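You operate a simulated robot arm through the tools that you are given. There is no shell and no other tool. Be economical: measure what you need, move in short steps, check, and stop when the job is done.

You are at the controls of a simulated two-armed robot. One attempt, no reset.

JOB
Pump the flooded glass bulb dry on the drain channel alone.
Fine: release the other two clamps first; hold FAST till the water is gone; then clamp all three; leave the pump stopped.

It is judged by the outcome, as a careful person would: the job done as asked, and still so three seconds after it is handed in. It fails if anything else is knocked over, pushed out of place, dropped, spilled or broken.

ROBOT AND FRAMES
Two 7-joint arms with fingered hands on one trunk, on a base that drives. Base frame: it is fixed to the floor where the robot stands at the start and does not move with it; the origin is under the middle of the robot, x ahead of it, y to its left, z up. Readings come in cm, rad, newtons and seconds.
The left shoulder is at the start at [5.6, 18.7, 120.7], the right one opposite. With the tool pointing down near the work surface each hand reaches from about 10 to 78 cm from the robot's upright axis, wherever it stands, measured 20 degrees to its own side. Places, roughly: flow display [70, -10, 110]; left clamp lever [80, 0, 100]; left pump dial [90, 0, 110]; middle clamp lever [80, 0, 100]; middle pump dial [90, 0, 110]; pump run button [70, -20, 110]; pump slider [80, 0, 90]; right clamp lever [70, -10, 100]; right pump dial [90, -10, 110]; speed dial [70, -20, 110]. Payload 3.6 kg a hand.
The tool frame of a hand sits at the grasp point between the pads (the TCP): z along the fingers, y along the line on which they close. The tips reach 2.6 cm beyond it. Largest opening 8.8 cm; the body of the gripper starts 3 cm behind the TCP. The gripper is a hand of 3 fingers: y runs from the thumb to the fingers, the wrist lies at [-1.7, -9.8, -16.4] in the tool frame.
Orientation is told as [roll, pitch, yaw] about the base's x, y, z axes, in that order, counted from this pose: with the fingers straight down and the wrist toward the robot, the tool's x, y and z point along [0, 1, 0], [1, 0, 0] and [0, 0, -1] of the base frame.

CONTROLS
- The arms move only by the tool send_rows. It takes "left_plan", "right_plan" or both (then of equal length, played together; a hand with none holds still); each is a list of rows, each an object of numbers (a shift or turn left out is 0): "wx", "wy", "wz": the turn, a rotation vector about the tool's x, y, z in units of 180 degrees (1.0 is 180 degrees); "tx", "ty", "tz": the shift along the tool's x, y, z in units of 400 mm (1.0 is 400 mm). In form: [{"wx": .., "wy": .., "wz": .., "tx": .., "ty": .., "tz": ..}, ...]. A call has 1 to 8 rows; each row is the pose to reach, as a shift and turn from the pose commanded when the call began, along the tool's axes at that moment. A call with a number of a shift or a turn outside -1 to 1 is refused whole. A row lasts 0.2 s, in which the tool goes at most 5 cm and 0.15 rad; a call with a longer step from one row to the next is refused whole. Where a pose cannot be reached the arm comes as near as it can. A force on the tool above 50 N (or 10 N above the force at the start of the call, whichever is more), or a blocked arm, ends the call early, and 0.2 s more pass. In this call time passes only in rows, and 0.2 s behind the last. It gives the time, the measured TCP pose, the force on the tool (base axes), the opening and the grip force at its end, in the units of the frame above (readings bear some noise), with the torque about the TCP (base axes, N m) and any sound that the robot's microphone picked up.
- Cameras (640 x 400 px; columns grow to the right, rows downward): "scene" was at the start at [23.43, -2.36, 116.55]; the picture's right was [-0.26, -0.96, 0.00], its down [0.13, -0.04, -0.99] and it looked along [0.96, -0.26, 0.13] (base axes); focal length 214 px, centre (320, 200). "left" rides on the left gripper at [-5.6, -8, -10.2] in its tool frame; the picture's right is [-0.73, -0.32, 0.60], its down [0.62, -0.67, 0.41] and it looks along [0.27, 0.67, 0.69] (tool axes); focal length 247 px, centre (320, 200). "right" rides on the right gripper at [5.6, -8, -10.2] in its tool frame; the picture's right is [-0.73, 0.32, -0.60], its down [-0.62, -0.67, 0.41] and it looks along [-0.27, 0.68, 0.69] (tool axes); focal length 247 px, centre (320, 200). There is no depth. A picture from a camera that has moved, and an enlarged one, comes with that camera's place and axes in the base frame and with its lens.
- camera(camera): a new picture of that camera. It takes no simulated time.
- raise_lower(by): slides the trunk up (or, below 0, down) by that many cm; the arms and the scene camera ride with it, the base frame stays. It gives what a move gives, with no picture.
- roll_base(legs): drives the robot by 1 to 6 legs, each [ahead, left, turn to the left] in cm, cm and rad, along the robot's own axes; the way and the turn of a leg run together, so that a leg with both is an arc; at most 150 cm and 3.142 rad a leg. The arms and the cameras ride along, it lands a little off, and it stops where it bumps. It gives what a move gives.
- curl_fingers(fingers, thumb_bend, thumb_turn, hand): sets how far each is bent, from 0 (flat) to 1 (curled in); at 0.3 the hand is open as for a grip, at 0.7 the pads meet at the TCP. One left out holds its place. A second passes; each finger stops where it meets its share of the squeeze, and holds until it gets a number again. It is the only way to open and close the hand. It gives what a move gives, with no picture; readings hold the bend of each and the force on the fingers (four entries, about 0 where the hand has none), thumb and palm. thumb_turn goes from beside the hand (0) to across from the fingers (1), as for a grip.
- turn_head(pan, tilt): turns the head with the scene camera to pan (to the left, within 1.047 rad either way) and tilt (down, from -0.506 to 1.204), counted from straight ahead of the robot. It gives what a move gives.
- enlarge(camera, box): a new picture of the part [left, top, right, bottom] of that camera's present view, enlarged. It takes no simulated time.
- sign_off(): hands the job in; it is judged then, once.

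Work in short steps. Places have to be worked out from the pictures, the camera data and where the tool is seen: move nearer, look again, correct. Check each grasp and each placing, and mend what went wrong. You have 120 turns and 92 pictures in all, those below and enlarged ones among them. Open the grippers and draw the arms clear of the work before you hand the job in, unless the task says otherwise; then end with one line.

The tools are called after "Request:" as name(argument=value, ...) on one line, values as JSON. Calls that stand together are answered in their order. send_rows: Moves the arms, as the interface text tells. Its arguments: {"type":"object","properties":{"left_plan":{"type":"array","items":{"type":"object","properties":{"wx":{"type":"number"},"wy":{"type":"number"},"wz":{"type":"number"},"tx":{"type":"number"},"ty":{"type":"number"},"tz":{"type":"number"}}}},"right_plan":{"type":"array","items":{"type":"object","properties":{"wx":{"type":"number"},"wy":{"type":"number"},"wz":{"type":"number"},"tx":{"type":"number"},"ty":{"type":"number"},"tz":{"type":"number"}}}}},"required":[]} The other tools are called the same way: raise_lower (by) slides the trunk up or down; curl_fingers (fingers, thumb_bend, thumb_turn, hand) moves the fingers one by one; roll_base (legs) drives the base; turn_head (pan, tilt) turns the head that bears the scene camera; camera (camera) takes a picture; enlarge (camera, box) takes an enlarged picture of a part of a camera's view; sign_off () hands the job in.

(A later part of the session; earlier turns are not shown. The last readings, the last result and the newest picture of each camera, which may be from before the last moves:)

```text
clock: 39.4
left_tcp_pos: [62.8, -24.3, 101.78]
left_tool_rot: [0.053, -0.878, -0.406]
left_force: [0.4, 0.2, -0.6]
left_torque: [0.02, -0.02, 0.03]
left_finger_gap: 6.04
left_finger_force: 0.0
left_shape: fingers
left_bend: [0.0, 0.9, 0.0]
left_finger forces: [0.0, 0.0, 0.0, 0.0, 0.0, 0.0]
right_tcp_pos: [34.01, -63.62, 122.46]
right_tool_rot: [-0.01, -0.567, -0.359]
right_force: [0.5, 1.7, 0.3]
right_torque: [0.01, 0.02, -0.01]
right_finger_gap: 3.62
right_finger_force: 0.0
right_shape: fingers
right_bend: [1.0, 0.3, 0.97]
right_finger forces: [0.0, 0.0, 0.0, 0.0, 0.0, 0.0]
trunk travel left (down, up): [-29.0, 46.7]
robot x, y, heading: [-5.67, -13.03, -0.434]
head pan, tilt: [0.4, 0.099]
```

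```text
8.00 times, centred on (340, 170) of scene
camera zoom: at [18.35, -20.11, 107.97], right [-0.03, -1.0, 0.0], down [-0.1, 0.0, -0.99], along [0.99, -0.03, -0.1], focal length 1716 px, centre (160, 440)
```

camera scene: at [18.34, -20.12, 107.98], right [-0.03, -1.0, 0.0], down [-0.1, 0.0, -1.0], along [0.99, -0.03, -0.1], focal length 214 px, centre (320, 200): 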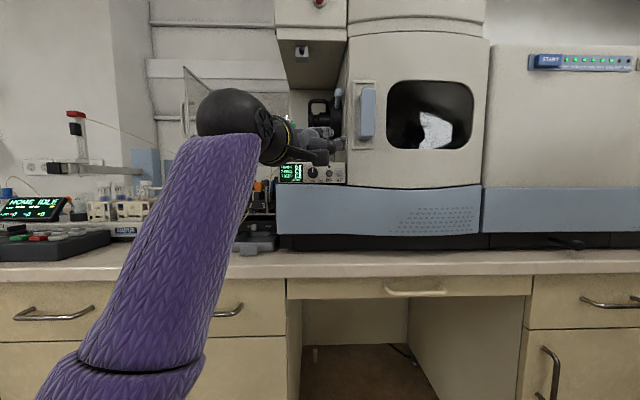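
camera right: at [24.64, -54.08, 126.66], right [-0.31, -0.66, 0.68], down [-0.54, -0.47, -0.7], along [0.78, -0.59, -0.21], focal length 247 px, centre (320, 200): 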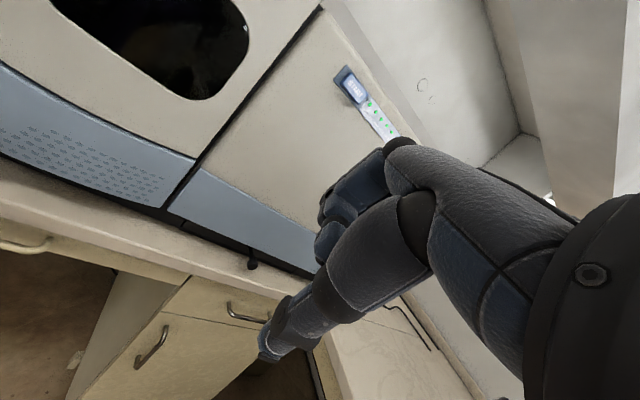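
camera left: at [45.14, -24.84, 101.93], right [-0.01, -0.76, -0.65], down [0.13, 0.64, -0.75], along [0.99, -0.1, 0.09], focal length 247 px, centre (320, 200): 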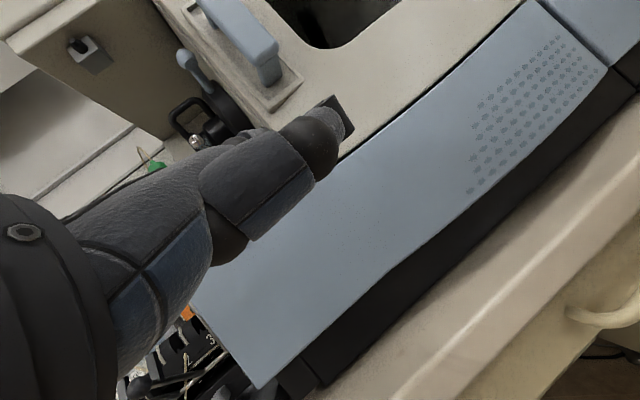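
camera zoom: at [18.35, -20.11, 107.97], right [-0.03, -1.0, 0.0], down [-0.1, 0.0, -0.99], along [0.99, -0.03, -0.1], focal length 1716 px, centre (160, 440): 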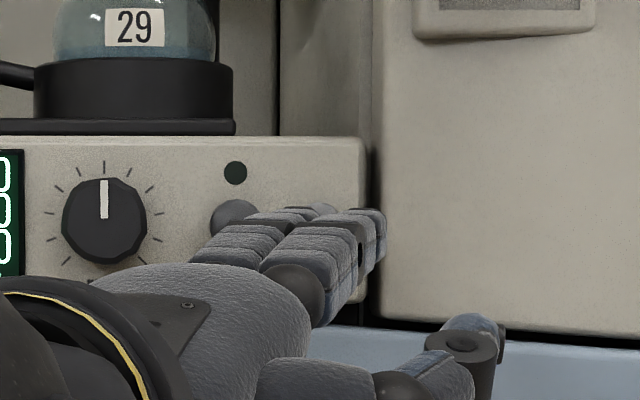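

The left fingertip covers FAST and RUN is clear. I'll go 0.8 cm further and check force and display.

Request:
send_rows(left_plan=[{"tx": 0.0, "ty": 0.0072, "tz": 0.0086}, {"tx": 0.003, "ty": 0.013, "tz": 0.0156}])

Request:
enlarge(camera="scene", box=[285, 145, 375, 195])

```text
clock: 40.0
left_tcp_pos: [63.69, -24.37, 101.87]
left_tool_rot: [0.05, -0.876, -0.407]
left_force: [0.3, 0.3, -0.2]
left_torque: [0.01, 0.0, 0.02]
left_finger_gap: 6.09
left_finger_force: 0.0
left_shape: fingers
left_bend: [0.0, 0.9, 0.0]
left_finger forces: [0.1, 0.0, 0.0, 0.1, 0.0, 0.0]
right_tcp_pos: [34.07, -63.71, 122.48]
right_tool_rot: [-0.009, -0.568, -0.358]
right_force: [0.3, 1.0, -0.6]
right_torque: [-0.02, -0.02, -0.02]
right_finger_gap: 3.63
right_finger_force: 0.0
right_shape: fingers
right_bend: [1.0, 0.3, 0.97]
right_finger forces: [0.0, 0.0, 0.0, 0.0, 0.0, 0.0]
trunk travel left (down, up): [-29.0, 46.7]
robot x, y, heading: [-5.38, -12.87, -0.425]
head pan, tilt: [0.4, 0.099]
```

```text
7.11 times, centred on (330, 170) of scene
camera zoom: at [18.34, -20.11, 107.97], right [-0.03, -1.0, 0.0], down [-0.1, 0.0, -0.99], along [0.99, -0.03, -0.1], focal length 1525 px, centre (249, 413)
```

zoom: 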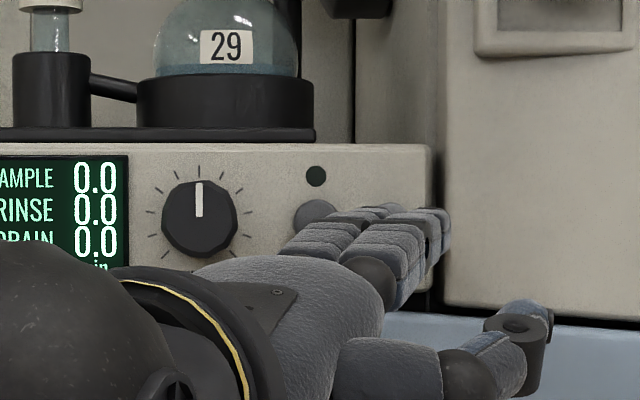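

No contact yet. I'll advance in 0.4 cm steps until the button yields.

Request:
send_rows(left_plan=[{"tx": 0.004, "ty": 0.0059, "tz": 0.007}, {"tx": 0.008, "ty": 0.0118, "tz": 0.0141}])

Request:
enlarge(camera="scene", box=[285, 145, 375, 195])

```text
clock: 40.5
left_tcp_pos: [64.33, -24.33, 101.83]
left_tool_rot: [0.052, -0.879, -0.404]
left_force: [-0.1, 0.0, 0.6]
left_torque: [0.03, -0.04, 0.0]
left_finger_gap: 6.08
left_finger_force: 0.0
left_shape: fingers
left_bend: [0.0, 0.9, 0.0]
left_finger forces: [0.1, 0.2, 0.0, 0.0, 0.0, 0.0]
right_tcp_pos: [34.02, -63.69, 122.47]
right_tool_rot: [-0.009, -0.567, -0.36]
right_force: [0.7, 0.1, 0.5]
right_torque: [-0.01, 0.02, -0.01]
right_finger_gap: 3.6
right_finger_force: 0.0
right_shape: fingers
right_bend: [1.0, 0.3, 0.97]
right_finger forces: [0.1, 0.0, 0.0, 0.0, 0.0, 0.1]
trunk travel left (down, up): [-29.0, 46.7]
robot x, y, heading: [-5.59, -13.17, -0.427]
head pan, tilt: [0.4, 0.099]
```

```text
7.11 times, centred on (330, 170) of scene
camera zoom: at [18.34, -20.11, 107.97], right [-0.03, -1.0, 0.0], down [-0.1, 0.0, -0.99], along [0.99, -0.03, -0.1], focal length 1525 px, centre (249, 413)
```

zoom: 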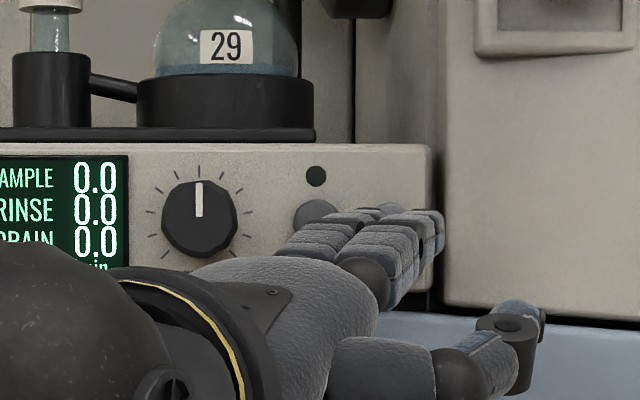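

Still no contact, and the tip sits about 0.5 cm left of FAST's centre. I'll shift right 0.5 cm and forward 0.4 cm.

Request:
send_rows(left_plan=[{"tx": -0.0115, "ty": 0.0032, "tz": 0.0038}, {"tx": -0.0075, "ty": 0.009, "tz": 0.0108}])

Request:
send_rows(left_plan=[{"tx": 0.004, "ty": 0.0059, "tz": 0.007}])

Request:
enlarge(camera="scene", box=[285, 145, 375, 195])

```text
clock: 41.1
left_tcp_pos: [64.84, -24.86, 101.79]
left_tool_rot: [0.051, -0.878, -0.405]
left_force: [-2.0, 0.8, -0.5]
left_torque: [-0.05, -0.1, -0.01]
left_finger_gap: 6.08
left_finger_force: 0.5
left_shape: fingers
left_bend: [0.0, 0.9, 0.0]
left_finger forces: [0.0, 2.2, 0.0, 0.0, 0.1, 0.0]
right_tcp_pos: [34.04, -63.69, 122.41]
right_tool_rot: [-0.011, -0.567, -0.361]
right_force: [0.1, 0.1, -0.2]
right_torque: [0.01, 0.0, -0.01]
right_finger_gap: 3.63
right_finger_force: 0.0
right_shape: fingers
right_bend: [1.0, 0.3, 0.97]
right_finger forces: [0.1, 0.0, 0.1, 0.0, 0.1, 0.0]
trunk travel left (down, up): [-29.0, 46.7]
robot x, y, heading: [-5.61, -13.0, -0.432]
head pan, tilt: [0.4, 0.099]
heard: click
```

```text
clock: 41.5
left_tcp_pos: [65.15, -24.82, 102.01]
left_tool_rot: [0.054, -0.881, -0.407]
left_force: [-17.6, 3.3, -3.1]
left_torque: [-0.25, -1.16, -0.08]
left_finger_gap: 6.1
left_finger_force: 9.1
left_shape: fingers
left_bend: [0.0, 0.9, 0.0]
left_finger forces: [0.0, 17.7, 0.1, 0.1, 0.0, 0.0]
right_tcp_pos: [33.68, -63.69, 122.56]
right_tool_rot: [-0.011, -0.568, -0.359]
right_force: [-0.3, 0.1, 0.2]
right_torque: [0.0, 0.0, -0.01]
right_finger_gap: 3.63
right_finger_force: 0.0
right_shape: fingers
right_bend: [1.0, 0.3, 0.97]
right_finger forces: [0.0, 0.0, 0.0, 0.0, 0.0, 0.0]
trunk travel left (down, up): [-29.0, 46.7]
robot x, y, heading: [-5.35, -12.8, -0.432]
head pan, tilt: [0.4, 0.099]
```

```text
7.11 times, centred on (330, 170) of scene
camera zoom: at [18.14, -20.08, 108.02], right [-0.03, -1.0, 0.0], down [-0.1, 0.0, -1.0], along [0.99, -0.03, -0.1], focal length 1525 px, centre (249, 413)
```

zoom: 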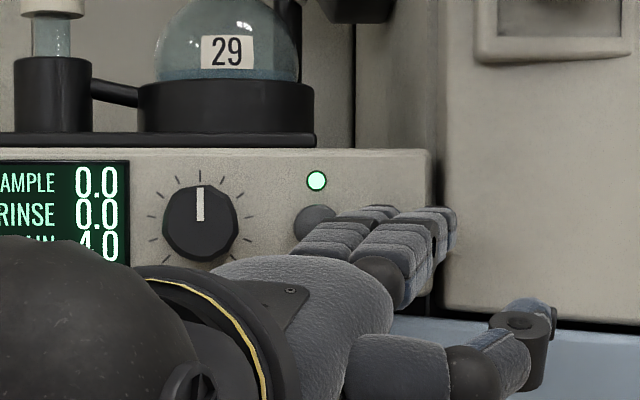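

It clicked: the LED is lit, only DRAIN shows flow, and SAMPLE and RINSE read 0.0. I'll keep holding and watch the water level.

Request:
send_rows(left_plan=[{}, {}, {}, {}, {}, {}, {}, {}])

Request:
enlarge(camera="scene", box=[285, 110, 355, 180])

```text
clock: 43.4
left_tcp_pos: [65.01, -24.8, 102.04]
left_tool_rot: [0.053, -0.88, -0.409]
left_force: [-20.9, -0.1, -4.0]
left_torque: [0.1, -1.29, -0.31]
left_finger_gap: 6.11
left_finger_force: 11.0
left_shape: fingers
left_bend: [0.0, 0.9, 0.0]
left_finger forces: [0.1, 21.7, 0.0, 0.0, 0.1, 0.1]
right_tcp_pos: [33.87, -63.73, 122.43]
right_tool_rot: [-0.009, -0.568, -0.361]
right_force: [-0.2, -0.6, 0.4]
right_torque: [-0.02, -0.02, 0.0]
right_finger_gap: 3.61
right_finger_force: 0.1
right_shape: fingers
right_bend: [1.0, 0.3, 0.97]
right_finger forces: [0.0, 0.0, 0.1, 0.0, 0.0, 0.0]
trunk travel left (down, up): [-29.0, 46.7]
robot x, y, heading: [-5.11, -12.75, -0.435]
head pan, tilt: [0.4, 0.099]
```

```text
5.71 times, centred on (320, 145) of scene
camera zoom: at [18.12, -20.13, 108.02], right [-0.03, -1.0, 0.0], down [-0.1, 0.0, -1.0], along [0.99, -0.03, -0.1], focal length 1226 px, centre (320, 514)
```

zoom: 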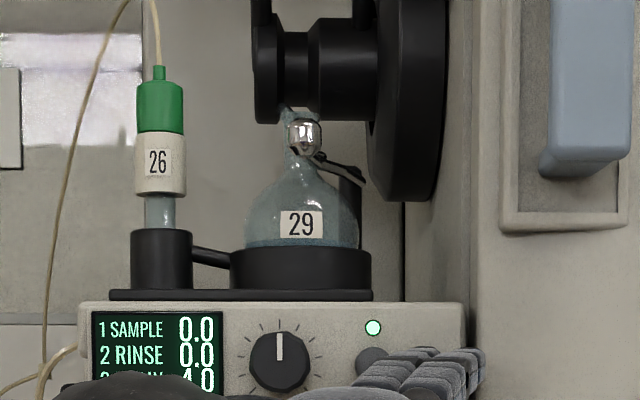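

The drain is running. I'll hold for about 5 s more, easing the force a touch, then compare the water level.

Request:
send_rows(left_plan=[{"tx": -0.001, "ty": -0.0015, "tz": -0.0018}, {"tx": -0.001, "ty": -0.0015, "tz": -0.0018}, {"tx": -0.001, "ty": -0.0015, "tz": -0.0018}, {"tx": -0.001, "ty": -0.0015, "tz": -0.0018}, {"tx": -0.001, "ty": -0.0015, "tz": -0.0018}, {"tx": -0.001, "ty": -0.0015, "tz": -0.0018}, {"tx": -0.001, "ty": -0.0015, "tz": -0.0018}, {"tx": -0.001, "ty": -0.0015, "tz": -0.0018}])

Request:
send_rows(left_plan=[{}, {}, {}, {}, {}, {}, {}, {}])

Request:
send_rows(left_plan=[{}, {}, {}, {}, {}, {}, {}, {}])

Request:
enlarge(camera="scene", box=[300, 125, 350, 180])

```text
clock: 45.1
left_tcp_pos: [64.99, -24.75, 102.01]
left_tool_rot: [0.052, -0.879, -0.408]
left_force: [-13.8, 1.9, -2.8]
left_torque: [-0.08, -0.95, -0.13]
left_finger_gap: 6.14
left_finger_force: 8.3
left_shape: fingers
left_bend: [0.0, 0.9, 0.0]
left_finger forces: [0.0, 16.7, 0.1, 0.0, 0.1, 0.0]
right_tcp_pos: [33.88, -63.68, 122.56]
right_tool_rot: [-0.009, -0.569, -0.362]
right_force: [-0.7, -0.4, 0.4]
right_torque: [-0.01, 0.01, 0.0]
right_finger_gap: 3.64
right_finger_force: 0.0
right_shape: fingers
right_bend: [1.0, 0.3, 0.97]
right_finger forces: [0.1, 0.0, 0.0, 0.1, 0.1, 0.0]
trunk travel left (down, up): [-29.0, 46.7]
robot x, y, heading: [-5.39, -12.87, -0.432]
head pan, tilt: [0.4, 0.099]
```

```text
clock: 47.0
left_tcp_pos: [64.99, -24.83, 102.02]
left_tool_rot: [0.051, -0.88, -0.408]
left_force: [-13.3, 1.4, -2.3]
left_torque: [-0.09, -0.94, -0.08]
left_finger_gap: 6.15
left_finger_force: 8.3
left_shape: fingers
left_bend: [0.0, 0.9, 0.0]
left_finger forces: [0.0, 16.5, 0.1, 0.1, 0.1, 0.1]
right_tcp_pos: [33.94, -63.67, 122.49]
right_tool_rot: [-0.009, -0.569, -0.36]
right_force: [0.0, 0.1, 0.0]
right_torque: [0.02, 0.02, -0.01]
right_finger_gap: 3.6
right_finger_force: 0.0
right_shape: fingers
right_bend: [1.0, 0.3, 0.97]
right_finger forces: [0.0, 0.0, 0.0, 0.0, 0.0, 0.1]
trunk travel left (down, up): [-29.0, 46.7]
robot x, y, heading: [-5.28, -12.63, -0.433]
head pan, tilt: [0.4, 0.099]
```

```text
clock: 48.8
left_tcp_pos: [65.07, -24.84, 102.03]
left_tool_rot: [0.054, -0.88, -0.407]
left_force: [-12.8, 1.5, -1.6]
left_torque: [-0.13, -0.87, -0.11]
left_finger_gap: 6.11
left_finger_force: 8.0
left_shape: fingers
left_bend: [0.0, 0.9, 0.0]
left_finger forces: [0.1, 16.5, 0.0, 0.0, 0.0, 0.0]
right_tcp_pos: [33.8, -63.7, 122.54]
right_tool_rot: [-0.009, -0.568, -0.36]
right_force: [-0.3, 0.1, -0.7]
right_torque: [0.02, -0.04, 0.01]
right_finger_gap: 3.64
right_finger_force: 0.0
right_shape: fingers
right_bend: [1.0, 0.3, 0.97]
right_finger forces: [0.0, 0.0, 0.0, 0.1, 0.0, 0.1]
trunk travel left (down, up): [-29.0, 46.7]
robot x, y, heading: [-5.61, -13.02, -0.43]
head pan, tilt: [0.4, 0.099]
```

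```text
7.27 times, centred on (325, 152) of scene
camera zoom: at [18.18, -20.09, 108.01], right [-0.03, -1.0, 0.0], down [-0.1, 0.0, -1.0], along [0.99, -0.03, -0.1], focal length 1560 px, centre (284, 546)
```

zoom: 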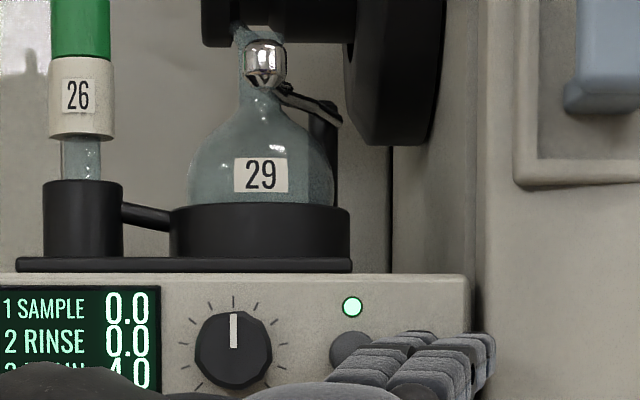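

From this low angle I can't tell the level. While the left finger keeps holding FAST, I'll raise the right hand so its camera looks down into the bulb.

Request:
send_rows(right_plan=[{"tx": 0.0944, "ty": 0.028, "tz": -0.023, "wx": 0.022, "wy": 0.004, "wz": -0.014}, {"tx": 0.189, "ty": 0.056, "tz": -0.046, "wx": 0.0445, "wy": 0.008, "wz": -0.028}, {"tx": 0.283, "ty": 0.084, "tz": -0.069, "wx": 0.067, "wy": 0.012, "wz": -0.042}, {"tx": 0.3775, "ty": 0.112, "tz": -0.092, "wx": 0.089, "wy": 0.0165, "wz": -0.0565}, {"tx": 0.472, "ty": 0.14, "tz": -0.115, "wx": 0.111, "wy": 0.02, "wz": -0.07}, {"tx": 0.566, "ty": 0.168, "tz": -0.138, "wx": 0.1335, "wy": 0.025, "wz": -0.085}, {"tx": 0.66, "ty": 0.196, "tz": -0.16, "wx": 0.156, "wy": 0.029, "wz": -0.099}, {"tx": 0.755, "ty": 0.2235, "tz": -0.1835, "wx": 0.178, "wy": 0.033, "wz": -0.113}])

Request:
camera(camera="right")

```text
clock: 50.5
left_tcp_pos: [65.03, -24.75, 102.13]
left_tool_rot: [0.051, -0.878, -0.405]
left_force: [-15.8, 1.5, -1.8]
left_torque: [-0.14, -1.0, -0.1]
left_finger_gap: 6.13
left_finger_force: 8.3
left_shape: fingers
left_bend: [0.0, 0.9, 0.0]
left_finger forces: [0.0, 16.5, 0.0, 0.0, 0.1, 0.0]
right_tcp_pos: [48.14, -36.38, 133.49]
right_tool_rot: [-0.011, 0.002, 0.003]
right_force: [-0.2, 0.1, -0.1]
right_torque: [-0.06, -0.02, 0.02]
right_finger_gap: 3.61
right_finger_force: 0.0
right_shape: fingers
right_bend: [1.0, 0.3, 0.97]
right_finger forces: [0.1, 0.0, 0.1, 0.0, 0.1, 0.1]
trunk travel left (down, up): [-29.0, 46.7]
robot x, y, heading: [-5.46, -13.05, -0.43]
head pan, tilt: [0.4, 0.099]
```

```text
27 pictures are left
camera right: at [40.12, -30.75, 143.55], right [0.32, -0.73, 0.61], down [-0.66, -0.63, -0.4], along [0.68, -0.27, -0.68], focal length 247 px, centre (320, 200)
```

right: 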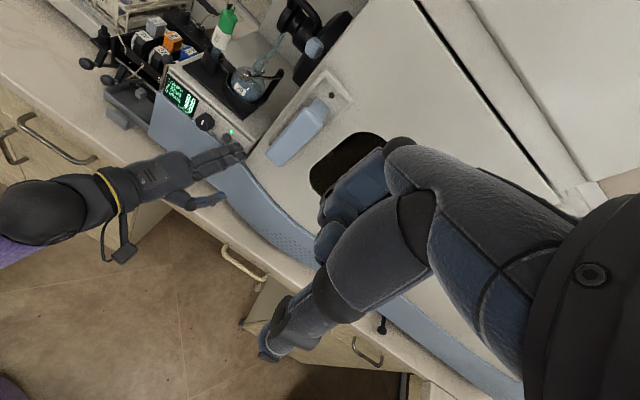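

Excellent overview. I'll zoom in on the bulb and display.

Request:
enlarge(camera="right", box=[155, 45, 285, 135])

```text
4.44 times, centred on (220, 90) of right
camera zoom: at [40.12, -30.75, 143.55], right [0.32, -0.73, 0.61], down [-0.66, -0.63, -0.4], along [0.68, -0.27, -0.68], focal length 1098 px, centre (764, 689)
```

zoom: 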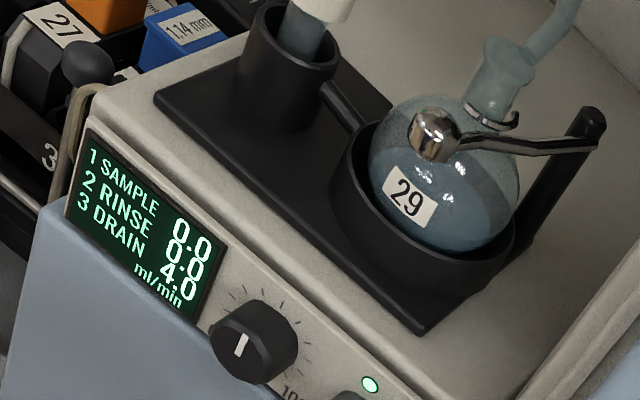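

Water is still visible in the lower part of the bulb, with DRAIN at 4.0. I'll keep holding and compare.

Request:
send_rows(left_plan=[{}, {}, {}, {}, {}, {}, {}, {}])

Request:
send_rows(left_plan=[{}, {}, {}, {}, {}, {}, {}, {}])

Request:
send_rows(left_plan=[{}, {}, {}, {}, {}, {}, {}, {}])

Request:
enlarge(camera="right", box=[155, 45, 285, 135])

```text
clock: 52.4
left_tcp_pos: [65.13, -24.81, 101.98]
left_tool_rot: [0.051, -0.879, -0.406]
left_force: [-14.4, 0.9, -1.8]
left_torque: [-0.08, -0.94, -0.06]
left_finger_gap: 6.12
left_finger_force: 7.8
left_shape: fingers
left_bend: [0.0, 0.9, 0.0]
left_finger forces: [0.0, 15.2, 0.0, 0.1, 0.0, 0.1]
right_tcp_pos: [48.22, -36.68, 133.35]
right_tool_rot: [-0.008, 0.0, 0.0]
right_force: [0.1, 0.5, -0.4]
right_torque: [0.0, 0.0, -0.01]
right_finger_gap: 3.61
right_finger_force: 0.1
right_shape: fingers
right_bend: [1.0, 0.3, 0.97]
right_finger forces: [0.1, 0.0, 0.0, 0.0, 0.0, 0.0]
trunk travel left (down, up): [-29.0, 46.7]
robot x, y, heading: [-5.44, -12.98, -0.434]
head pan, tilt: [0.4, 0.099]
```

```text
clock: 54.1
left_tcp_pos: [65.06, -24.85, 102.03]
left_tool_rot: [0.052, -0.879, -0.407]
left_force: [-13.5, 2.4, -2.0]
left_torque: [-0.09, -0.91, -0.07]
left_finger_gap: 6.11
left_finger_force: 7.5
left_shape: fingers
left_bend: [0.0, 0.9, 0.0]
left_finger forces: [0.0, 15.1, 0.0, 0.1, 0.1, 0.0]
right_tcp_pos: [48.01, -36.83, 133.3]
right_tool_rot: [-0.009, -0.001, 0.0]
right_force: [0.6, 0.3, 0.0]
right_torque: [-0.02, -0.02, 0.03]
right_finger_gap: 3.63
right_finger_force: 0.0
right_shape: fingers
right_bend: [1.0, 0.3, 0.97]
right_finger forces: [0.0, 0.0, 0.0, 0.0, 0.1, 0.0]
trunk travel left (down, up): [-29.0, 46.7]
robot x, y, heading: [-5.35, -13.23, -0.434]
head pan, tilt: [0.4, 0.099]
```

```text
clock: 56.0
left_tcp_pos: [65.1, -24.73, 101.98]
left_tool_rot: [0.053, -0.88, -0.408]
left_force: [-14.5, 1.3, -1.5]
left_torque: [-0.12, -0.91, -0.09]
left_finger_gap: 6.12
left_finger_force: 7.6
left_shape: fingers
left_bend: [0.0, 0.9, 0.0]
left_finger forces: [0.1, 15.0, 0.0, 0.0, 0.0, 0.0]
right_tcp_pos: [48.09, -36.68, 133.38]
right_tool_rot: [-0.008, -0.001, 0.0]
right_force: [-1.2, -0.3, -1.0]
right_torque: [0.01, -0.04, 0.04]
right_finger_gap: 3.61
right_finger_force: 0.1
right_shape: fingers
right_bend: [1.0, 0.3, 0.97]
right_finger forces: [0.0, 0.0, 0.0, 0.1, 0.1, 0.0]
trunk travel left (down, up): [-29.0, 46.7]
robot x, y, heading: [-5.44, -12.98, -0.43]
head pan, tilt: [0.4, 0.099]
```

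```text
4.44 times, centred on (220, 90) of right
camera zoom: at [40.14, -30.98, 143.54], right [0.32, -0.73, 0.61], down [-0.67, -0.63, -0.41], along [0.68, -0.27, -0.68], focal length 1098 px, centre (764, 689)
```

zoom: 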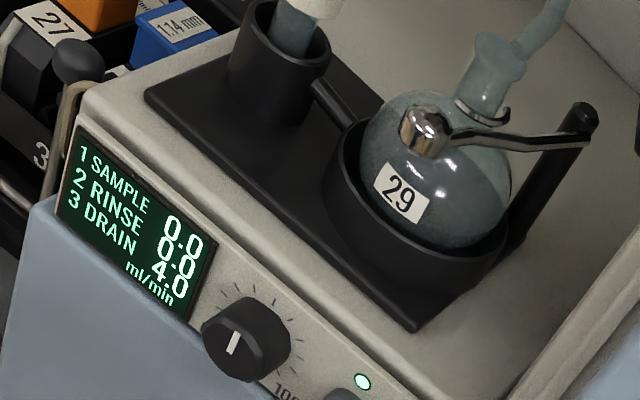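

The bulb is greyer and less blue, so the level is dropping. I'll hold longer.

Request:
send_rows(left_plan=[{}, {}, {}, {}, {}, {}, {}, {}])

Request:
send_rows(left_plan=[{}, {}, {}, {}, {}, {}, {}, {}])

Request:
send_rows(left_plan=[{}, {}, {}, {}, {}, {}, {}, {}])

Request:
send_rows(left_plan=[{}, {}, {}, {}, {}, {}, {}, {}])

Request:
enlarge(camera="right", box=[205, 45, 285, 115])

```text
clock: 57.8
left_tcp_pos: [65.07, -24.82, 101.96]
left_tool_rot: [0.053, -0.881, -0.407]
left_force: [-14.0, 2.2, -1.7]
left_torque: [-0.13, -0.88, -0.08]
left_finger_gap: 6.1
left_finger_force: 7.1
left_shape: fingers
left_bend: [0.0, 0.9, 0.0]
left_finger forces: [0.0, 15.2, 0.1, 0.0, 0.0, 0.0]
right_tcp_pos: [48.08, -36.63, 133.39]
right_tool_rot: [-0.009, 0.0, 0.001]
right_force: [0.5, -0.1, -0.4]
right_torque: [-0.03, 0.0, -0.03]
right_finger_gap: 3.64
right_finger_force: 0.0
right_shape: fingers
right_bend: [1.0, 0.3, 0.97]
right_finger forces: [0.1, 0.0, 0.0, 0.0, 0.0, 0.0]
trunk travel left (down, up): [-29.0, 46.7]
robot x, y, heading: [-5.01, -13.07, -0.432]
head pan, tilt: [0.4, 0.099]
```

```text
clock: 59.5
left_tcp_pos: [64.99, -24.87, 102.05]
left_tool_rot: [0.051, -0.878, -0.406]
left_force: [-13.9, 0.7, -2.7]
left_torque: [-0.11, -0.92, -0.07]
left_finger_gap: 6.11
left_finger_force: 6.7
left_shape: fingers
left_bend: [0.0, 0.9, 0.0]
left_finger forces: [0.0, 15.0, 0.0, 0.0, 0.1, 0.1]
right_tcp_pos: [48.14, -36.66, 133.39]
right_tool_rot: [-0.008, 0.0, -0.001]
right_force: [0.4, 0.2, 0.0]
right_torque: [-0.02, 0.01, -0.03]
right_finger_gap: 3.63
right_finger_force: 0.1
right_shape: fingers
right_bend: [1.0, 0.3, 0.97]
right_finger forces: [0.0, 0.0, 0.1, 0.0, 0.0, 0.1]
trunk travel left (down, up): [-29.0, 46.7]
robot x, y, heading: [-5.43, -12.87, -0.431]
head pan, tilt: [0.4, 0.099]
```

```text
clock: 61.4
left_tcp_pos: [64.93, -24.82, 102.06]
left_tool_rot: [0.052, -0.881, -0.406]
left_force: [-13.6, 2.3, -2.0]
left_torque: [-0.12, -0.91, -0.05]
left_finger_gap: 6.14
left_finger_force: 7.4
left_shape: fingers
left_bend: [0.0, 0.9, 0.0]
left_finger forces: [0.0, 15.1, 0.0, 0.0, 0.1, 0.0]
right_tcp_pos: [48.05, -36.6, 133.45]
right_tool_rot: [-0.009, 0.0, 0.0]
right_force: [0.6, -0.2, -0.9]
right_torque: [0.03, 0.0, 0.01]
right_finger_gap: 3.61
right_finger_force: 0.1
right_shape: fingers
right_bend: [1.0, 0.3, 0.97]
right_finger forces: [0.1, 0.0, 0.0, 0.0, 0.0, 0.0]
trunk travel left (down, up): [-29.0, 46.7]
robot x, y, heading: [-5.71, -13.05, -0.432]
head pan, tilt: [0.4, 0.099]
```

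```text
clock: 63.1
left_tcp_pos: [65.07, -24.79, 102.03]
left_tool_rot: [0.052, -0.879, -0.407]
left_force: [-14.4, 2.4, -2.0]
left_torque: [-0.09, -0.9, -0.04]
left_finger_gap: 6.13
left_finger_force: 7.3
left_shape: fingers
left_bend: [0.0, 0.9, 0.0]
left_finger forces: [0.1, 15.0, 0.0, 0.0, 0.0, 0.1]
right_tcp_pos: [48.06, -36.62, 133.43]
right_tool_rot: [-0.01, -0.001, 0.001]
right_force: [-0.2, -0.6, -0.7]
right_torque: [0.02, 0.02, -0.02]
right_finger_gap: 3.61
right_finger_force: 0.1
right_shape: fingers
right_bend: [1.0, 0.3, 0.97]
right_finger forces: [0.0, 0.1, 0.1, 0.1, 0.0, 0.1]
trunk travel left (down, up): [-29.0, 46.7]
robot x, y, heading: [-5.3, -12.91, -0.426]
head pan, tilt: [0.4, 0.099]
```

```text
5.71 times, centred on (245, 80) of right
camera zoom: at [40.14, -30.98, 143.54], right [0.32, -0.73, 0.61], down [-0.67, -0.63, -0.41], along [0.68, -0.27, -0.68], focal length 1411 px, centre (749, 886)
```

zoom: 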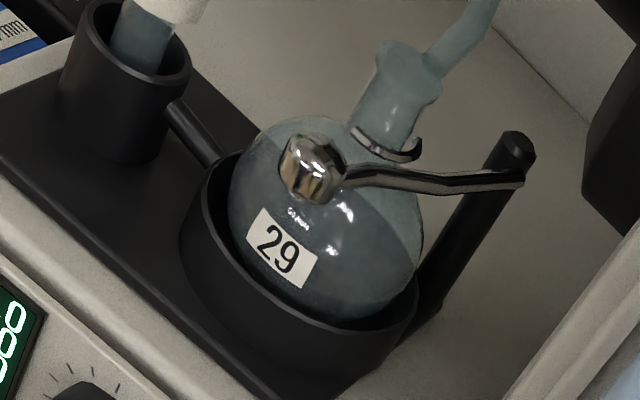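

It looks empty: grey glass with no waterline. I'll hold a few more seconds and check with the same zoom that nothing changes any more.

Request:
send_rows(left_plan=[{}, {}, {}, {}, {}, {}, {}, {}])

Request:
send_rows(left_plan=[{}, {}, {}, {}, {}, {}, {}, {}])

Request:
enlarge(camera="right", box=[205, 45, 285, 115])

```text
clock: 65.0
left_tcp_pos: [65.11, -24.79, 102.04]
left_tool_rot: [0.052, -0.881, -0.406]
left_force: [-13.7, 1.4, -1.0]
left_torque: [-0.11, -0.89, -0.09]
left_finger_gap: 6.13
left_finger_force: 7.6
left_shape: fingers
left_bend: [0.0, 0.9, 0.0]
left_finger forces: [0.1, 15.1, 0.0, 0.0, 0.0, 0.0]
right_tcp_pos: [48.04, -36.69, 133.47]
right_tool_rot: [-0.009, -0.001, 0.0]
right_force: [0.0, 0.2, 0.2]
right_torque: [0.02, 0.01, 0.01]
right_finger_gap: 3.62
right_finger_force: 0.0
right_shape: fingers
right_bend: [1.0, 0.3, 0.97]
right_finger forces: [0.0, 0.0, 0.1, 0.0, 0.0, 0.0]
trunk travel left (down, up): [-29.0, 46.7]
robot x, y, heading: [-5.3, -12.94, -0.434]
head pan, tilt: [0.4, 0.099]
```

```text
clock: 66.8
left_tcp_pos: [64.96, -24.9, 102.03]
left_tool_rot: [0.053, -0.881, -0.406]
left_force: [-14.5, 1.5, -2.1]
left_torque: [-0.13, -0.89, -0.14]
left_finger_gap: 6.13
left_finger_force: 7.4
left_shape: fingers
left_bend: [0.0, 0.9, 0.0]
left_finger forces: [0.0, 15.0, 0.0, 0.0, 0.1, 0.0]
right_tcp_pos: [48.13, -36.7, 133.4]
right_tool_rot: [-0.008, -0.001, 0.002]
right_force: [-0.1, -0.7, 0.3]
right_torque: [0.01, 0.01, 0.02]
right_finger_gap: 3.61
right_finger_force: 0.1
right_shape: fingers
right_bend: [1.0, 0.3, 0.97]
right_finger forces: [0.1, 0.0, 0.0, 0.1, 0.0, 0.0]
trunk travel left (down, up): [-29.0, 46.7]
robot x, y, heading: [-5.02, -13.54, -0.426]
head pan, tilt: [0.4, 0.099]
```

```text
5.71 times, centred on (245, 80) of right
camera zoom: at [40.14, -30.98, 143.54], right [0.32, -0.73, 0.61], down [-0.67, -0.63, -0.41], along [0.68, -0.27, -0.68], focal length 1411 px, centre (749, 886)
```

zoom: 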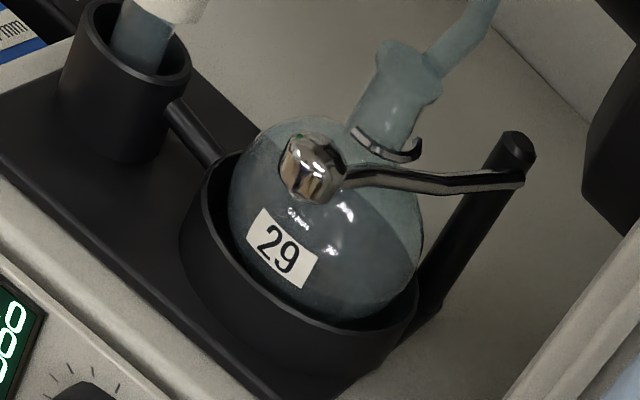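

It's unchanged between 63 s and 67 s, so the bulb is dry. I'll release FAST by backing straight off and check that the pump stops.

Request:
send_rows(left_plan=[{"tx": -0.03, "ty": -0.044, "tz": -0.053}, {"tx": -0.069, "ty": -0.103, "tz": -0.1235}])

Request:
enlarge(camera="right", box=[80, 10, 280, 160])

```text
clock: 67.3
left_tcp_pos: [59.37, -24.41, 103.21]
left_tool_rot: [0.078, -0.909, -0.411]
left_force: [-0.4, -0.3, -0.1]
left_torque: [-0.03, 0.01, -0.03]
left_finger_gap: 6.09
left_finger_force: 0.1
left_shape: fingers
left_bend: [0.0, 0.9, 0.0]
left_finger forces: [0.1, 0.0, 0.0, 0.1, 0.0, 0.0]
right_tcp_pos: [48.29, -36.56, 133.37]
right_tool_rot: [-0.008, 0.002, 0.002]
right_force: [0.0, -0.4, 0.5]
right_torque: [0.02, 0.0, 0.0]
right_finger_gap: 3.63
right_finger_force: 0.1
right_shape: fingers
right_bend: [1.0, 0.3, 0.97]
right_finger forces: [0.0, 0.1, 0.0, 0.0, 0.0, 0.0]
trunk travel left (down, up): [-29.0, 46.7]
robot x, y, heading: [-5.38, -12.98, -0.431]
head pan, tilt: [0.4, 0.099]
```

```text
2.67 times, centred on (180, 85) of right
camera zoom: at [40.38, -30.97, 143.47], right [0.32, -0.73, 0.6], down [-0.67, -0.63, -0.41], along [0.67, -0.27, -0.69], focal length 659 px, centre (693, 507)
```

zoom: 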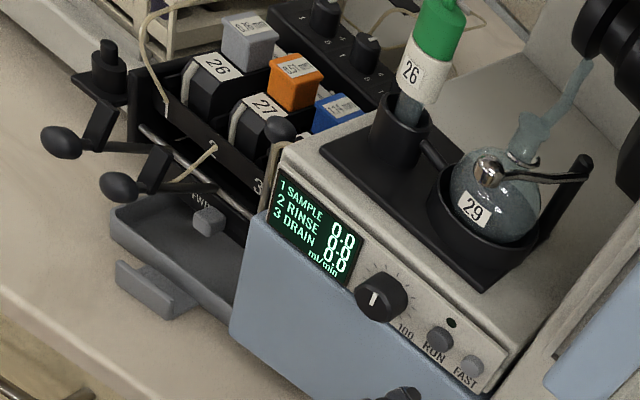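

The pump has stopped: all channels read 0.0, the LED is off and the slider is still at FWD. Next I'll back up, turn the base straight, and lower the trunk for lifting levers 2 and 1.

Request:
roll_base(legs=[[-5, 0, 0], [0, 0, 0.431]])

Request:
raise_lower(by=-12)

Request:
camera(camera="right")

```text
clock: 69.5
left_tcp_pos: [53.4, 5.51, 102.55]
left_tool_rot: [0.091, -0.897, 0.004]
left_force: [0.6, 0.8, 0.5]
left_torque: [-0.01, -0.02, -0.01]
left_finger_gap: 6.11
left_finger_force: 0.0
left_shape: fingers
left_bend: [0.0, 0.9, 0.0]
left_finger forces: [0.1, 0.0, 0.1, 0.1, 0.0, 0.0]
right_tcp_pos: [48.66, -9.97, 133.3]
right_tool_rot: [-0.007, 0.0, 0.427]
right_force: [0.1, 0.3, 0.2]
right_torque: [0.01, 0.04, 0.02]
right_finger_gap: 3.61
right_finger_force: 0.0
right_shape: fingers
right_bend: [1.0, 0.3, 0.97]
right_finger forces: [0.0, 0.0, 0.0, 0.1, 0.1, 0.1]
trunk travel left (down, up): [-29.0, 46.7]
robot x, y, heading: [-9.94, -10.7, -0.001]
head pan, tilt: [0.4, 0.099]
```

```text
clock: 71.0
left_tcp_pos: [53.61, 6.36, 90.8]
left_tool_rot: [0.147, -0.907, -0.029]
left_force: [-0.5, -0.6, 0.5]
left_torque: [0.02, -0.02, 0.02]
left_finger_gap: 6.09
left_finger_force: 0.1
left_shape: fingers
left_bend: [0.0, 0.9, 0.0]
left_finger forces: [0.0, 0.0, 0.1, 0.2, 0.1, 0.0]
right_tcp_pos: [48.66, -10.22, 121.45]
right_tool_rot: [-0.008, -0.001, 0.427]
right_force: [0.2, -0.4, 0.3]
right_torque: [-0.03, -0.02, -0.01]
right_finger_gap: 3.62
right_finger_force: 0.1
right_shape: fingers
right_bend: [1.0, 0.3, 0.97]
right_finger forces: [0.1, 0.0, 0.1, 0.0, 0.1, 0.0]
trunk travel left (down, up): [-17.0, 58.7]
robot x, y, heading: [-9.97, -11.05, -0.001]
head pan, tilt: [0.4, 0.099]
```

```text
21 pictures are left
camera right: at [39.01, -8.25, 131.56], right [0.59, -0.53, 0.61], down [-0.34, -0.85, -0.41], along [0.73, 0.03, -0.68], focal length 247 px, centre (320, 200)
```

right: 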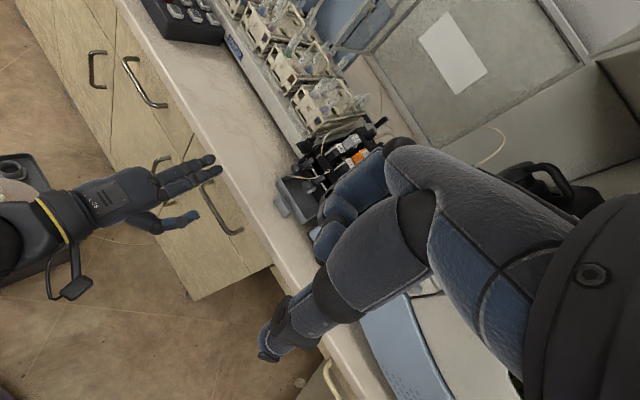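

The right hand hides the levers, so I'll return it to its earlier vantage. At the same time I'll slide the left hand across to lever 2's line, short of the knobs.

Request:
send_rows(left_plan=[{"tx": -0.055, "ty": 0.01, "tz": 0.012, "wy": -0.005}, {"tx": -0.11, "ty": 0.02, "tz": 0.024, "wy": -0.01}, {"tx": -0.165, "ty": 0.03, "tz": 0.036, "wy": -0.015}, {"tx": -0.22, "ty": 0.04, "tz": 0.048, "wy": -0.02}, {"tx": -0.2775, "ty": 0.0465, "tz": 0.059, "wy": -0.027, "wz": -0.003}], right_plan=[{"tx": -0.0825, "ty": -0.052, "tz": -0.03, "wz": 0.027}, {"tx": -0.165, "ty": -0.104, "tz": -0.06, "wz": 0.054}, {"tx": -0.2475, "ty": -0.156, "tz": -0.09, "wz": 0.081}, {"tx": -0.33, "ty": -0.208, "tz": -0.12, "wz": 0.108}, {"tx": -0.4125, "ty": -0.26, "tz": -0.15, "wz": 0.136}])

Request:
roll_base(legs=[[4.5, 0, 0]])

Request:
camera(camera="right")

```text
clock: 71.8
left_tcp_pos: [56.13, 3.62, 88.09]
left_tool_rot: [0.279, -0.888, -0.136]
left_force: [-0.3, 0.1, 0.2]
left_torque: [-0.01, 0.0, -0.01]
left_finger_gap: 6.09
left_finger_force: 0.2
left_shape: fingers
left_bend: [0.0, 0.9, 0.0]
left_finger forces: [0.0, 0.1, 0.0, 0.0, 0.0, 0.0]
right_tcp_pos: [47.28, -20.67, 124.74]
right_tool_rot: [-0.007, 0.0, 0.196]
right_force: [-0.3, 0.0, -0.8]
right_torque: [-0.01, 0.02, -0.02]
right_finger_gap: 3.61
right_finger_force: 0.0
right_shape: fingers
right_bend: [1.0, 0.3, 0.97]
right_finger forces: [0.0, 0.0, 0.0, 0.1, 0.0, 0.0]
trunk travel left (down, up): [-17.0, 58.7]
robot x, y, heading: [-10.09, -10.67, -0.002]
head pan, tilt: [0.4, 0.099]
stopped in row 3 (left hand): the arm was blocked; the commanded pose is now the measured one
```

```text
clock: 72.7
left_tcp_pos: [60.92, 3.74, 87.86]
left_tool_rot: [0.277, -0.883, -0.133]
left_force: [-0.1, -0.1, -0.8]
left_torque: [0.02, 0.01, -0.02]
left_finger_gap: 6.09
left_finger_force: 0.0
left_shape: fingers
left_bend: [0.0, 0.9, 0.0]
left_finger forces: [0.0, 0.1, 0.0, 0.0, 0.0, 0.0]
right_tcp_pos: [52.04, -20.74, 124.65]
right_tool_rot: [-0.007, -0.003, 0.194]
right_force: [-0.1, 0.5, 0.1]
right_torque: [0.02, 0.02, -0.02]
right_finger_gap: 3.63
right_finger_force: 0.0
right_shape: fingers
right_bend: [1.0, 0.3, 0.97]
right_finger forces: [0.1, 0.1, 0.0, 0.1, 0.0, 0.1]
trunk travel left (down, up): [-17.0, 58.7]
robot x, y, heading: [-5.61, -11.21, -0.0]
head pan, tilt: [0.4, 0.099]
```

```text
20 pictures are left
camera right: at [43.0, -16.67, 134.72], right [0.45, -0.66, 0.6], down [-0.53, -0.74, -0.41], along [0.71, -0.14, -0.69], focal length 247 px, centre (320, 200)
```

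right: 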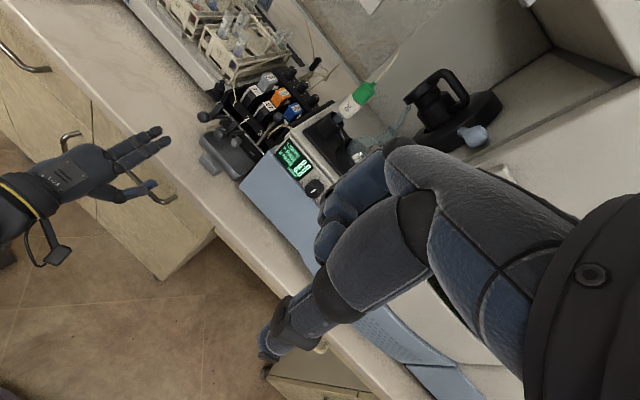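

The left arm stopped on a limit again, but the view is good now. From this slightly more extended pose I'll move it to lever 2's line while raising it and removing the roll.

Request:
send_rows(left_plan=[{"tx": -0.03, "ty": 0.07, "tz": -0.05, "wy": -0.01, "wz": -0.01}, {"tx": -0.1, "ty": 0.1, "tz": -0.07, "wy": -0.02, "wz": -0.02}, {"tx": -0.186, "ty": 0.13, "tz": -0.0935, "wy": -0.035, "wz": -0.031}])

Request:
enlarge(camera="right", box=[110, 50, 310, 210])

```text
clock: 73.7
left_tcp_pos: [62.4, -1.64, 91.69]
left_tool_rot: [0.189, -0.902, -0.049]
left_force: [0.0, 0.4, 0.0]
left_torque: [-0.02, -0.02, 0.05]
left_finger_gap: 6.11
left_finger_force: 0.1
left_shape: fingers
left_bend: [0.0, 0.9, 0.0]
left_finger forces: [0.1, 0.0, 0.0, 0.0, 0.1, 0.0]
right_tcp_pos: [51.75, -20.73, 124.58]
right_tool_rot: [-0.007, 0.001, 0.193]
right_force: [0.2, 0.2, 0.0]
right_torque: [0.0, 0.04, 0.04]
right_finger_gap: 3.61
right_finger_force: 0.0
right_shape: fingers
right_bend: [1.0, 0.3, 0.97]
right_finger forces: [0.0, 0.1, 0.1, 0.0, 0.0, 0.1]
trunk travel left (down, up): [-17.0, 58.7]
robot x, y, heading: [-5.55, -10.57, -0.004]
head pan, tilt: [0.4, 0.099]
stopped in row 3 (left hand): the arm was blocked; the commanded pose is now the measured one
```

```text
2.50 times, centred on (210, 130) of right
camera zoom: at [42.86, -16.64, 134.79], right [0.45, -0.66, 0.6], down [-0.53, -0.74, -0.41], along [0.72, -0.14, -0.68], focal length 617 px, centre (595, 375)
```

zoom: 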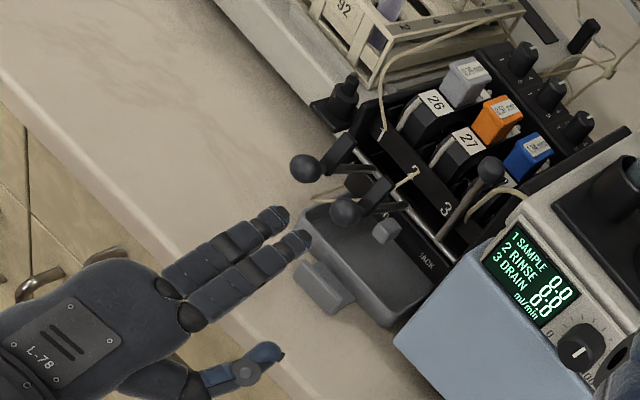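

The left fingertips are at (69, -0.5/-2.6, 98), nearer lever 1, so I'll raise lever 1 first. I'll shift 1.3 cm left and slide 2.3 cm forward under knob 1.

Request:
send_rows(left_plan=[{"tx": 0.025, "ty": 0.003, "tz": 0.01}, {"tx": 0.025, "ty": 0.025, "tz": 0.057}])

Request:
enlarge(camera="right", box=[130, 50, 290, 180])

```text
clock: 74.3
left_tcp_pos: [64.5, -0.5, 91.14]
left_tool_rot: [0.182, -0.901, -0.048]
left_force: [-0.4, 0.7, -0.8]
left_torque: [0.0, 0.0, 0.01]
left_finger_gap: 6.09
left_finger_force: 0.1
left_shape: fingers
left_bend: [0.0, 0.9, 0.0]
left_finger forces: [0.0, 0.1, 0.0, 0.0, 0.1, 0.1]
right_tcp_pos: [51.69, -20.71, 124.66]
right_tool_rot: [-0.006, 0.0, 0.194]
right_force: [0.8, 0.1, -0.4]
right_torque: [-0.01, 0.02, 0.02]
right_finger_gap: 3.62
right_finger_force: 0.1
right_shape: fingers
right_bend: [1.0, 0.3, 0.97]
right_finger forces: [0.0, 0.0, 0.1, 0.1, 0.0, 0.1]
trunk travel left (down, up): [-17.0, 58.7]
robot x, y, heading: [-5.4, -11.2, -0.002]
head pan, tilt: [0.4, 0.099]
```

```text
3.08 times, centred on (210, 115) of right
camera zoom: at [42.89, -16.65, 134.77], right [0.45, -0.66, 0.6], down [-0.53, -0.74, -0.41], along [0.72, -0.14, -0.69], focal length 760 px, centre (658, 462)
```

zoom: 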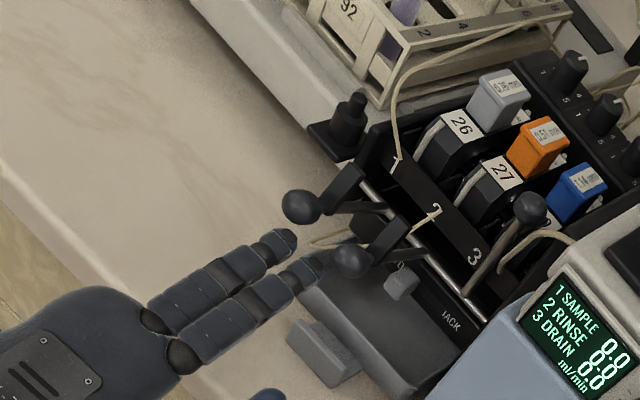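

Finger A is under knob 1 and finger B is clear of knob 2. I'll lift and push forward along the arc that worked for lever 3.

Request:
send_rows(left_plan=[{"tx": 0.012, "ty": 0.0294, "tz": -0.023}, {"tx": 0.015, "ty": 0.0666, "tz": -0.036}, {"tx": 0.0175, "ty": 0.115, "tz": -0.0424}, {"tx": 0.016, "ty": 0.166, "tz": -0.019}, {"tx": 0.013, "ty": 0.1996, "tz": 0.0117}])

Request:
enlarge(camera="right", box=[130, 50, 290, 180])

```text
clock: 75.5
left_tcp_pos: [69.83, -0.17, 97.29]
left_tool_rot: [0.183, -0.9, -0.049]
left_force: [0.5, -0.8, -0.8]
left_torque: [-0.04, 0.0, -0.01]
left_finger_gap: 6.1
left_finger_force: 0.1
left_shape: fingers
left_bend: [0.0, 0.9, 0.0]
left_finger forces: [0.1, 0.0, 0.0, 0.0, 0.0, 0.1]
right_tcp_pos: [51.79, -20.68, 124.53]
right_tool_rot: [-0.008, -0.001, 0.194]
right_force: [-0.1, 0.4, -0.4]
right_torque: [0.01, 0.02, 0.0]
right_finger_gap: 3.63
right_finger_force: 0.0
right_shape: fingers
right_bend: [1.0, 0.3, 0.97]
right_finger forces: [0.0, 0.0, 0.0, 0.0, 0.1, 0.0]
trunk travel left (down, up): [-17.0, 58.7]
robot x, y, heading: [-5.3, -11.03, -0.003]
head pan, tilt: [0.4, 0.099]
```

```text
3.08 times, centred on (210, 115) of right
camera zoom: at [42.88, -16.66, 134.78], right [0.45, -0.66, 0.6], down [-0.53, -0.74, -0.41], along [0.72, -0.14, -0.69], focal length 760 px, centre (658, 462)
```

zoom: 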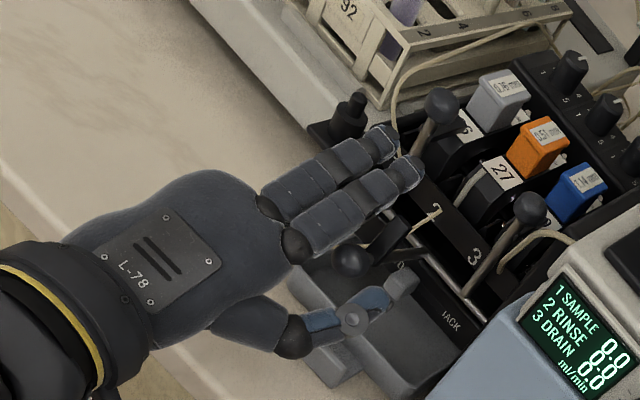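

Lever 1 is upright at the same x as lever 3. The thumb is close to the slider but not touching it, so I'll back straight out.

Request:
send_rows(left_plan=[{"tx": 0.008, "ty": -0.05, "tz": -0.062}, {"tx": 0.016, "ty": -0.1, "tz": -0.125}, {"tx": 0.022, "ty": -0.139, "tz": -0.175}])

Request:
roll_base(legs=[[0, -4, 0]])

Request:
enlarge(camera="right", box=[90, 30, 290, 190])

```text
clock: 76.3
left_tcp_pos: [61.57, 1.05, 99.15]
left_tool_rot: [0.21, -0.939, -0.049]
left_force: [0.0, 0.6, 0.1]
left_torque: [-0.01, 0.01, -0.01]
left_finger_gap: 6.1
left_finger_force: 0.1
left_shape: fingers
left_bend: [0.0, 0.9, 0.0]
left_finger forces: [0.1, 0.0, 0.0, 0.0, 0.1, 0.0]
right_tcp_pos: [51.92, -20.61, 124.69]
right_tool_rot: [-0.008, 0.0, 0.194]
right_force: [0.1, -0.6, -0.3]
right_torque: [-0.01, -0.02, -0.01]
right_finger_gap: 3.61
right_finger_force: 0.1
right_shape: fingers
right_bend: [1.0, 0.3, 0.97]
right_finger forces: [0.0, 0.0, 0.1, 0.1, 0.1, 0.0]
trunk travel left (down, up): [-17.0, 58.7]
robot x, y, heading: [-5.36, -10.98, -0.003]
head pan, tilt: [0.4, 0.099]
```

```text
clock: 77.2
left_tcp_pos: [61.61, -3.01, 98.72]
left_tool_rot: [0.221, -0.931, -0.059]
left_force: [0.2, -0.5, -0.4]
left_torque: [0.01, -0.07, -0.01]
left_finger_gap: 6.12
left_finger_force: 0.2
left_shape: fingers
left_bend: [0.0, 0.9, 0.0]
left_finger forces: [0.1, 0.1, 0.0, 0.1, 0.0, 0.0]
right_tcp_pos: [51.92, -24.89, 124.73]
right_tool_rot: [-0.007, -0.001, 0.194]
right_force: [-0.4, 0.1, 0.2]
right_torque: [-0.01, 0.01, -0.01]
right_finger_gap: 3.62
right_finger_force: 0.0
right_shape: fingers
right_bend: [1.0, 0.3, 0.97]
right_finger forces: [0.0, 0.0, 0.0, 0.0, 0.0, 0.0]
trunk travel left (down, up): [-17.0, 58.7]
robot x, y, heading: [-5.29, -14.9, -0.0]
head pan, tilt: [0.4, 0.099]
```

```text
2.50 times, centred on (190, 110) of right
camera zoom: at [42.87, -20.85, 134.78], right [0.45, -0.66, 0.6], down [-0.53, -0.74, -0.41], along [0.72, -0.14, -0.69], focal length 617 px, centre (645, 425)
```

zoom: 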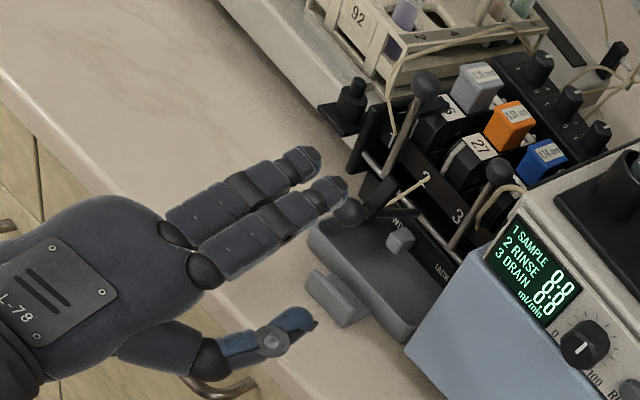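

Levers 1 and 3 are up and all flows read 0.0. I'll lower the left hand in front of knob 2, then slide under it.

Request:
send_rows(left_plan=[{"tx": -0.0175, "ty": -0.086, "tz": 0.0385}, {"tx": -0.035, "ty": -0.172, "tz": 0.077}, {"tx": -0.041, "ty": -0.139, "tz": 0.121}, {"tx": -0.0475, "ty": -0.1065, "tz": 0.1645}])

Request:
enlarge(camera="right", box=[130, 50, 290, 180])

```text
clock: 77.9
left_tcp_pos: [62.12, -1.76, 99.64]
left_tool_rot: [0.313, -1.086, -0.111]
left_force: [0.3, 0.6, 0.5]
left_torque: [0.0, -0.03, 0.0]
left_finger_gap: 6.1
left_finger_force: 0.0
left_shape: fingers
left_bend: [0.0, 0.9, 0.0]
left_finger forces: [0.0, 0.0, 0.0, 0.0, 0.1, 0.0]
right_tcp_pos: [51.76, -24.71, 124.78]
right_tool_rot: [-0.008, 0.001, 0.194]
right_force: [-0.2, 0.2, -0.6]
right_torque: [-0.02, 0.0, -0.03]
right_finger_gap: 3.61
right_finger_force: 0.0
right_shape: fingers
right_bend: [1.0, 0.3, 0.97]
right_finger forces: [0.1, 0.0, 0.1, 0.0, 0.0, 0.0]
trunk travel left (down, up): [-17.0, 58.7]
robot x, y, heading: [-5.33, -15.14, -0.002]
head pan, tilt: [0.4, 0.099]
stopped in row 3 (left hand): the arm was blocked; the commanded pose is now the measured one
```

```text
3.08 times, centred on (210, 115) of right
camera zoom: at [42.87, -20.7, 134.79], right [0.45, -0.66, 0.6], down [-0.53, -0.74, -0.41], along [0.72, -0.14, -0.69], focal length 760 px, centre (658, 462)
```

zoom: 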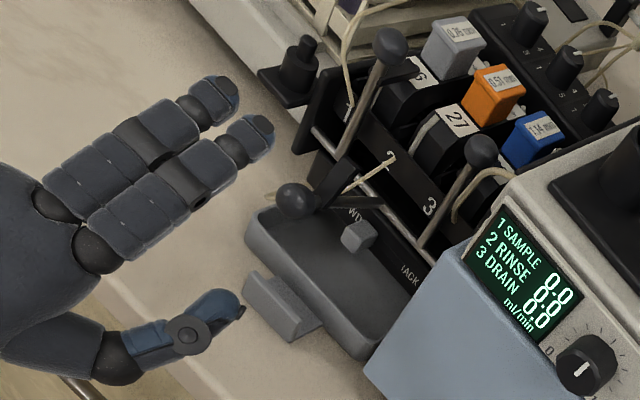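

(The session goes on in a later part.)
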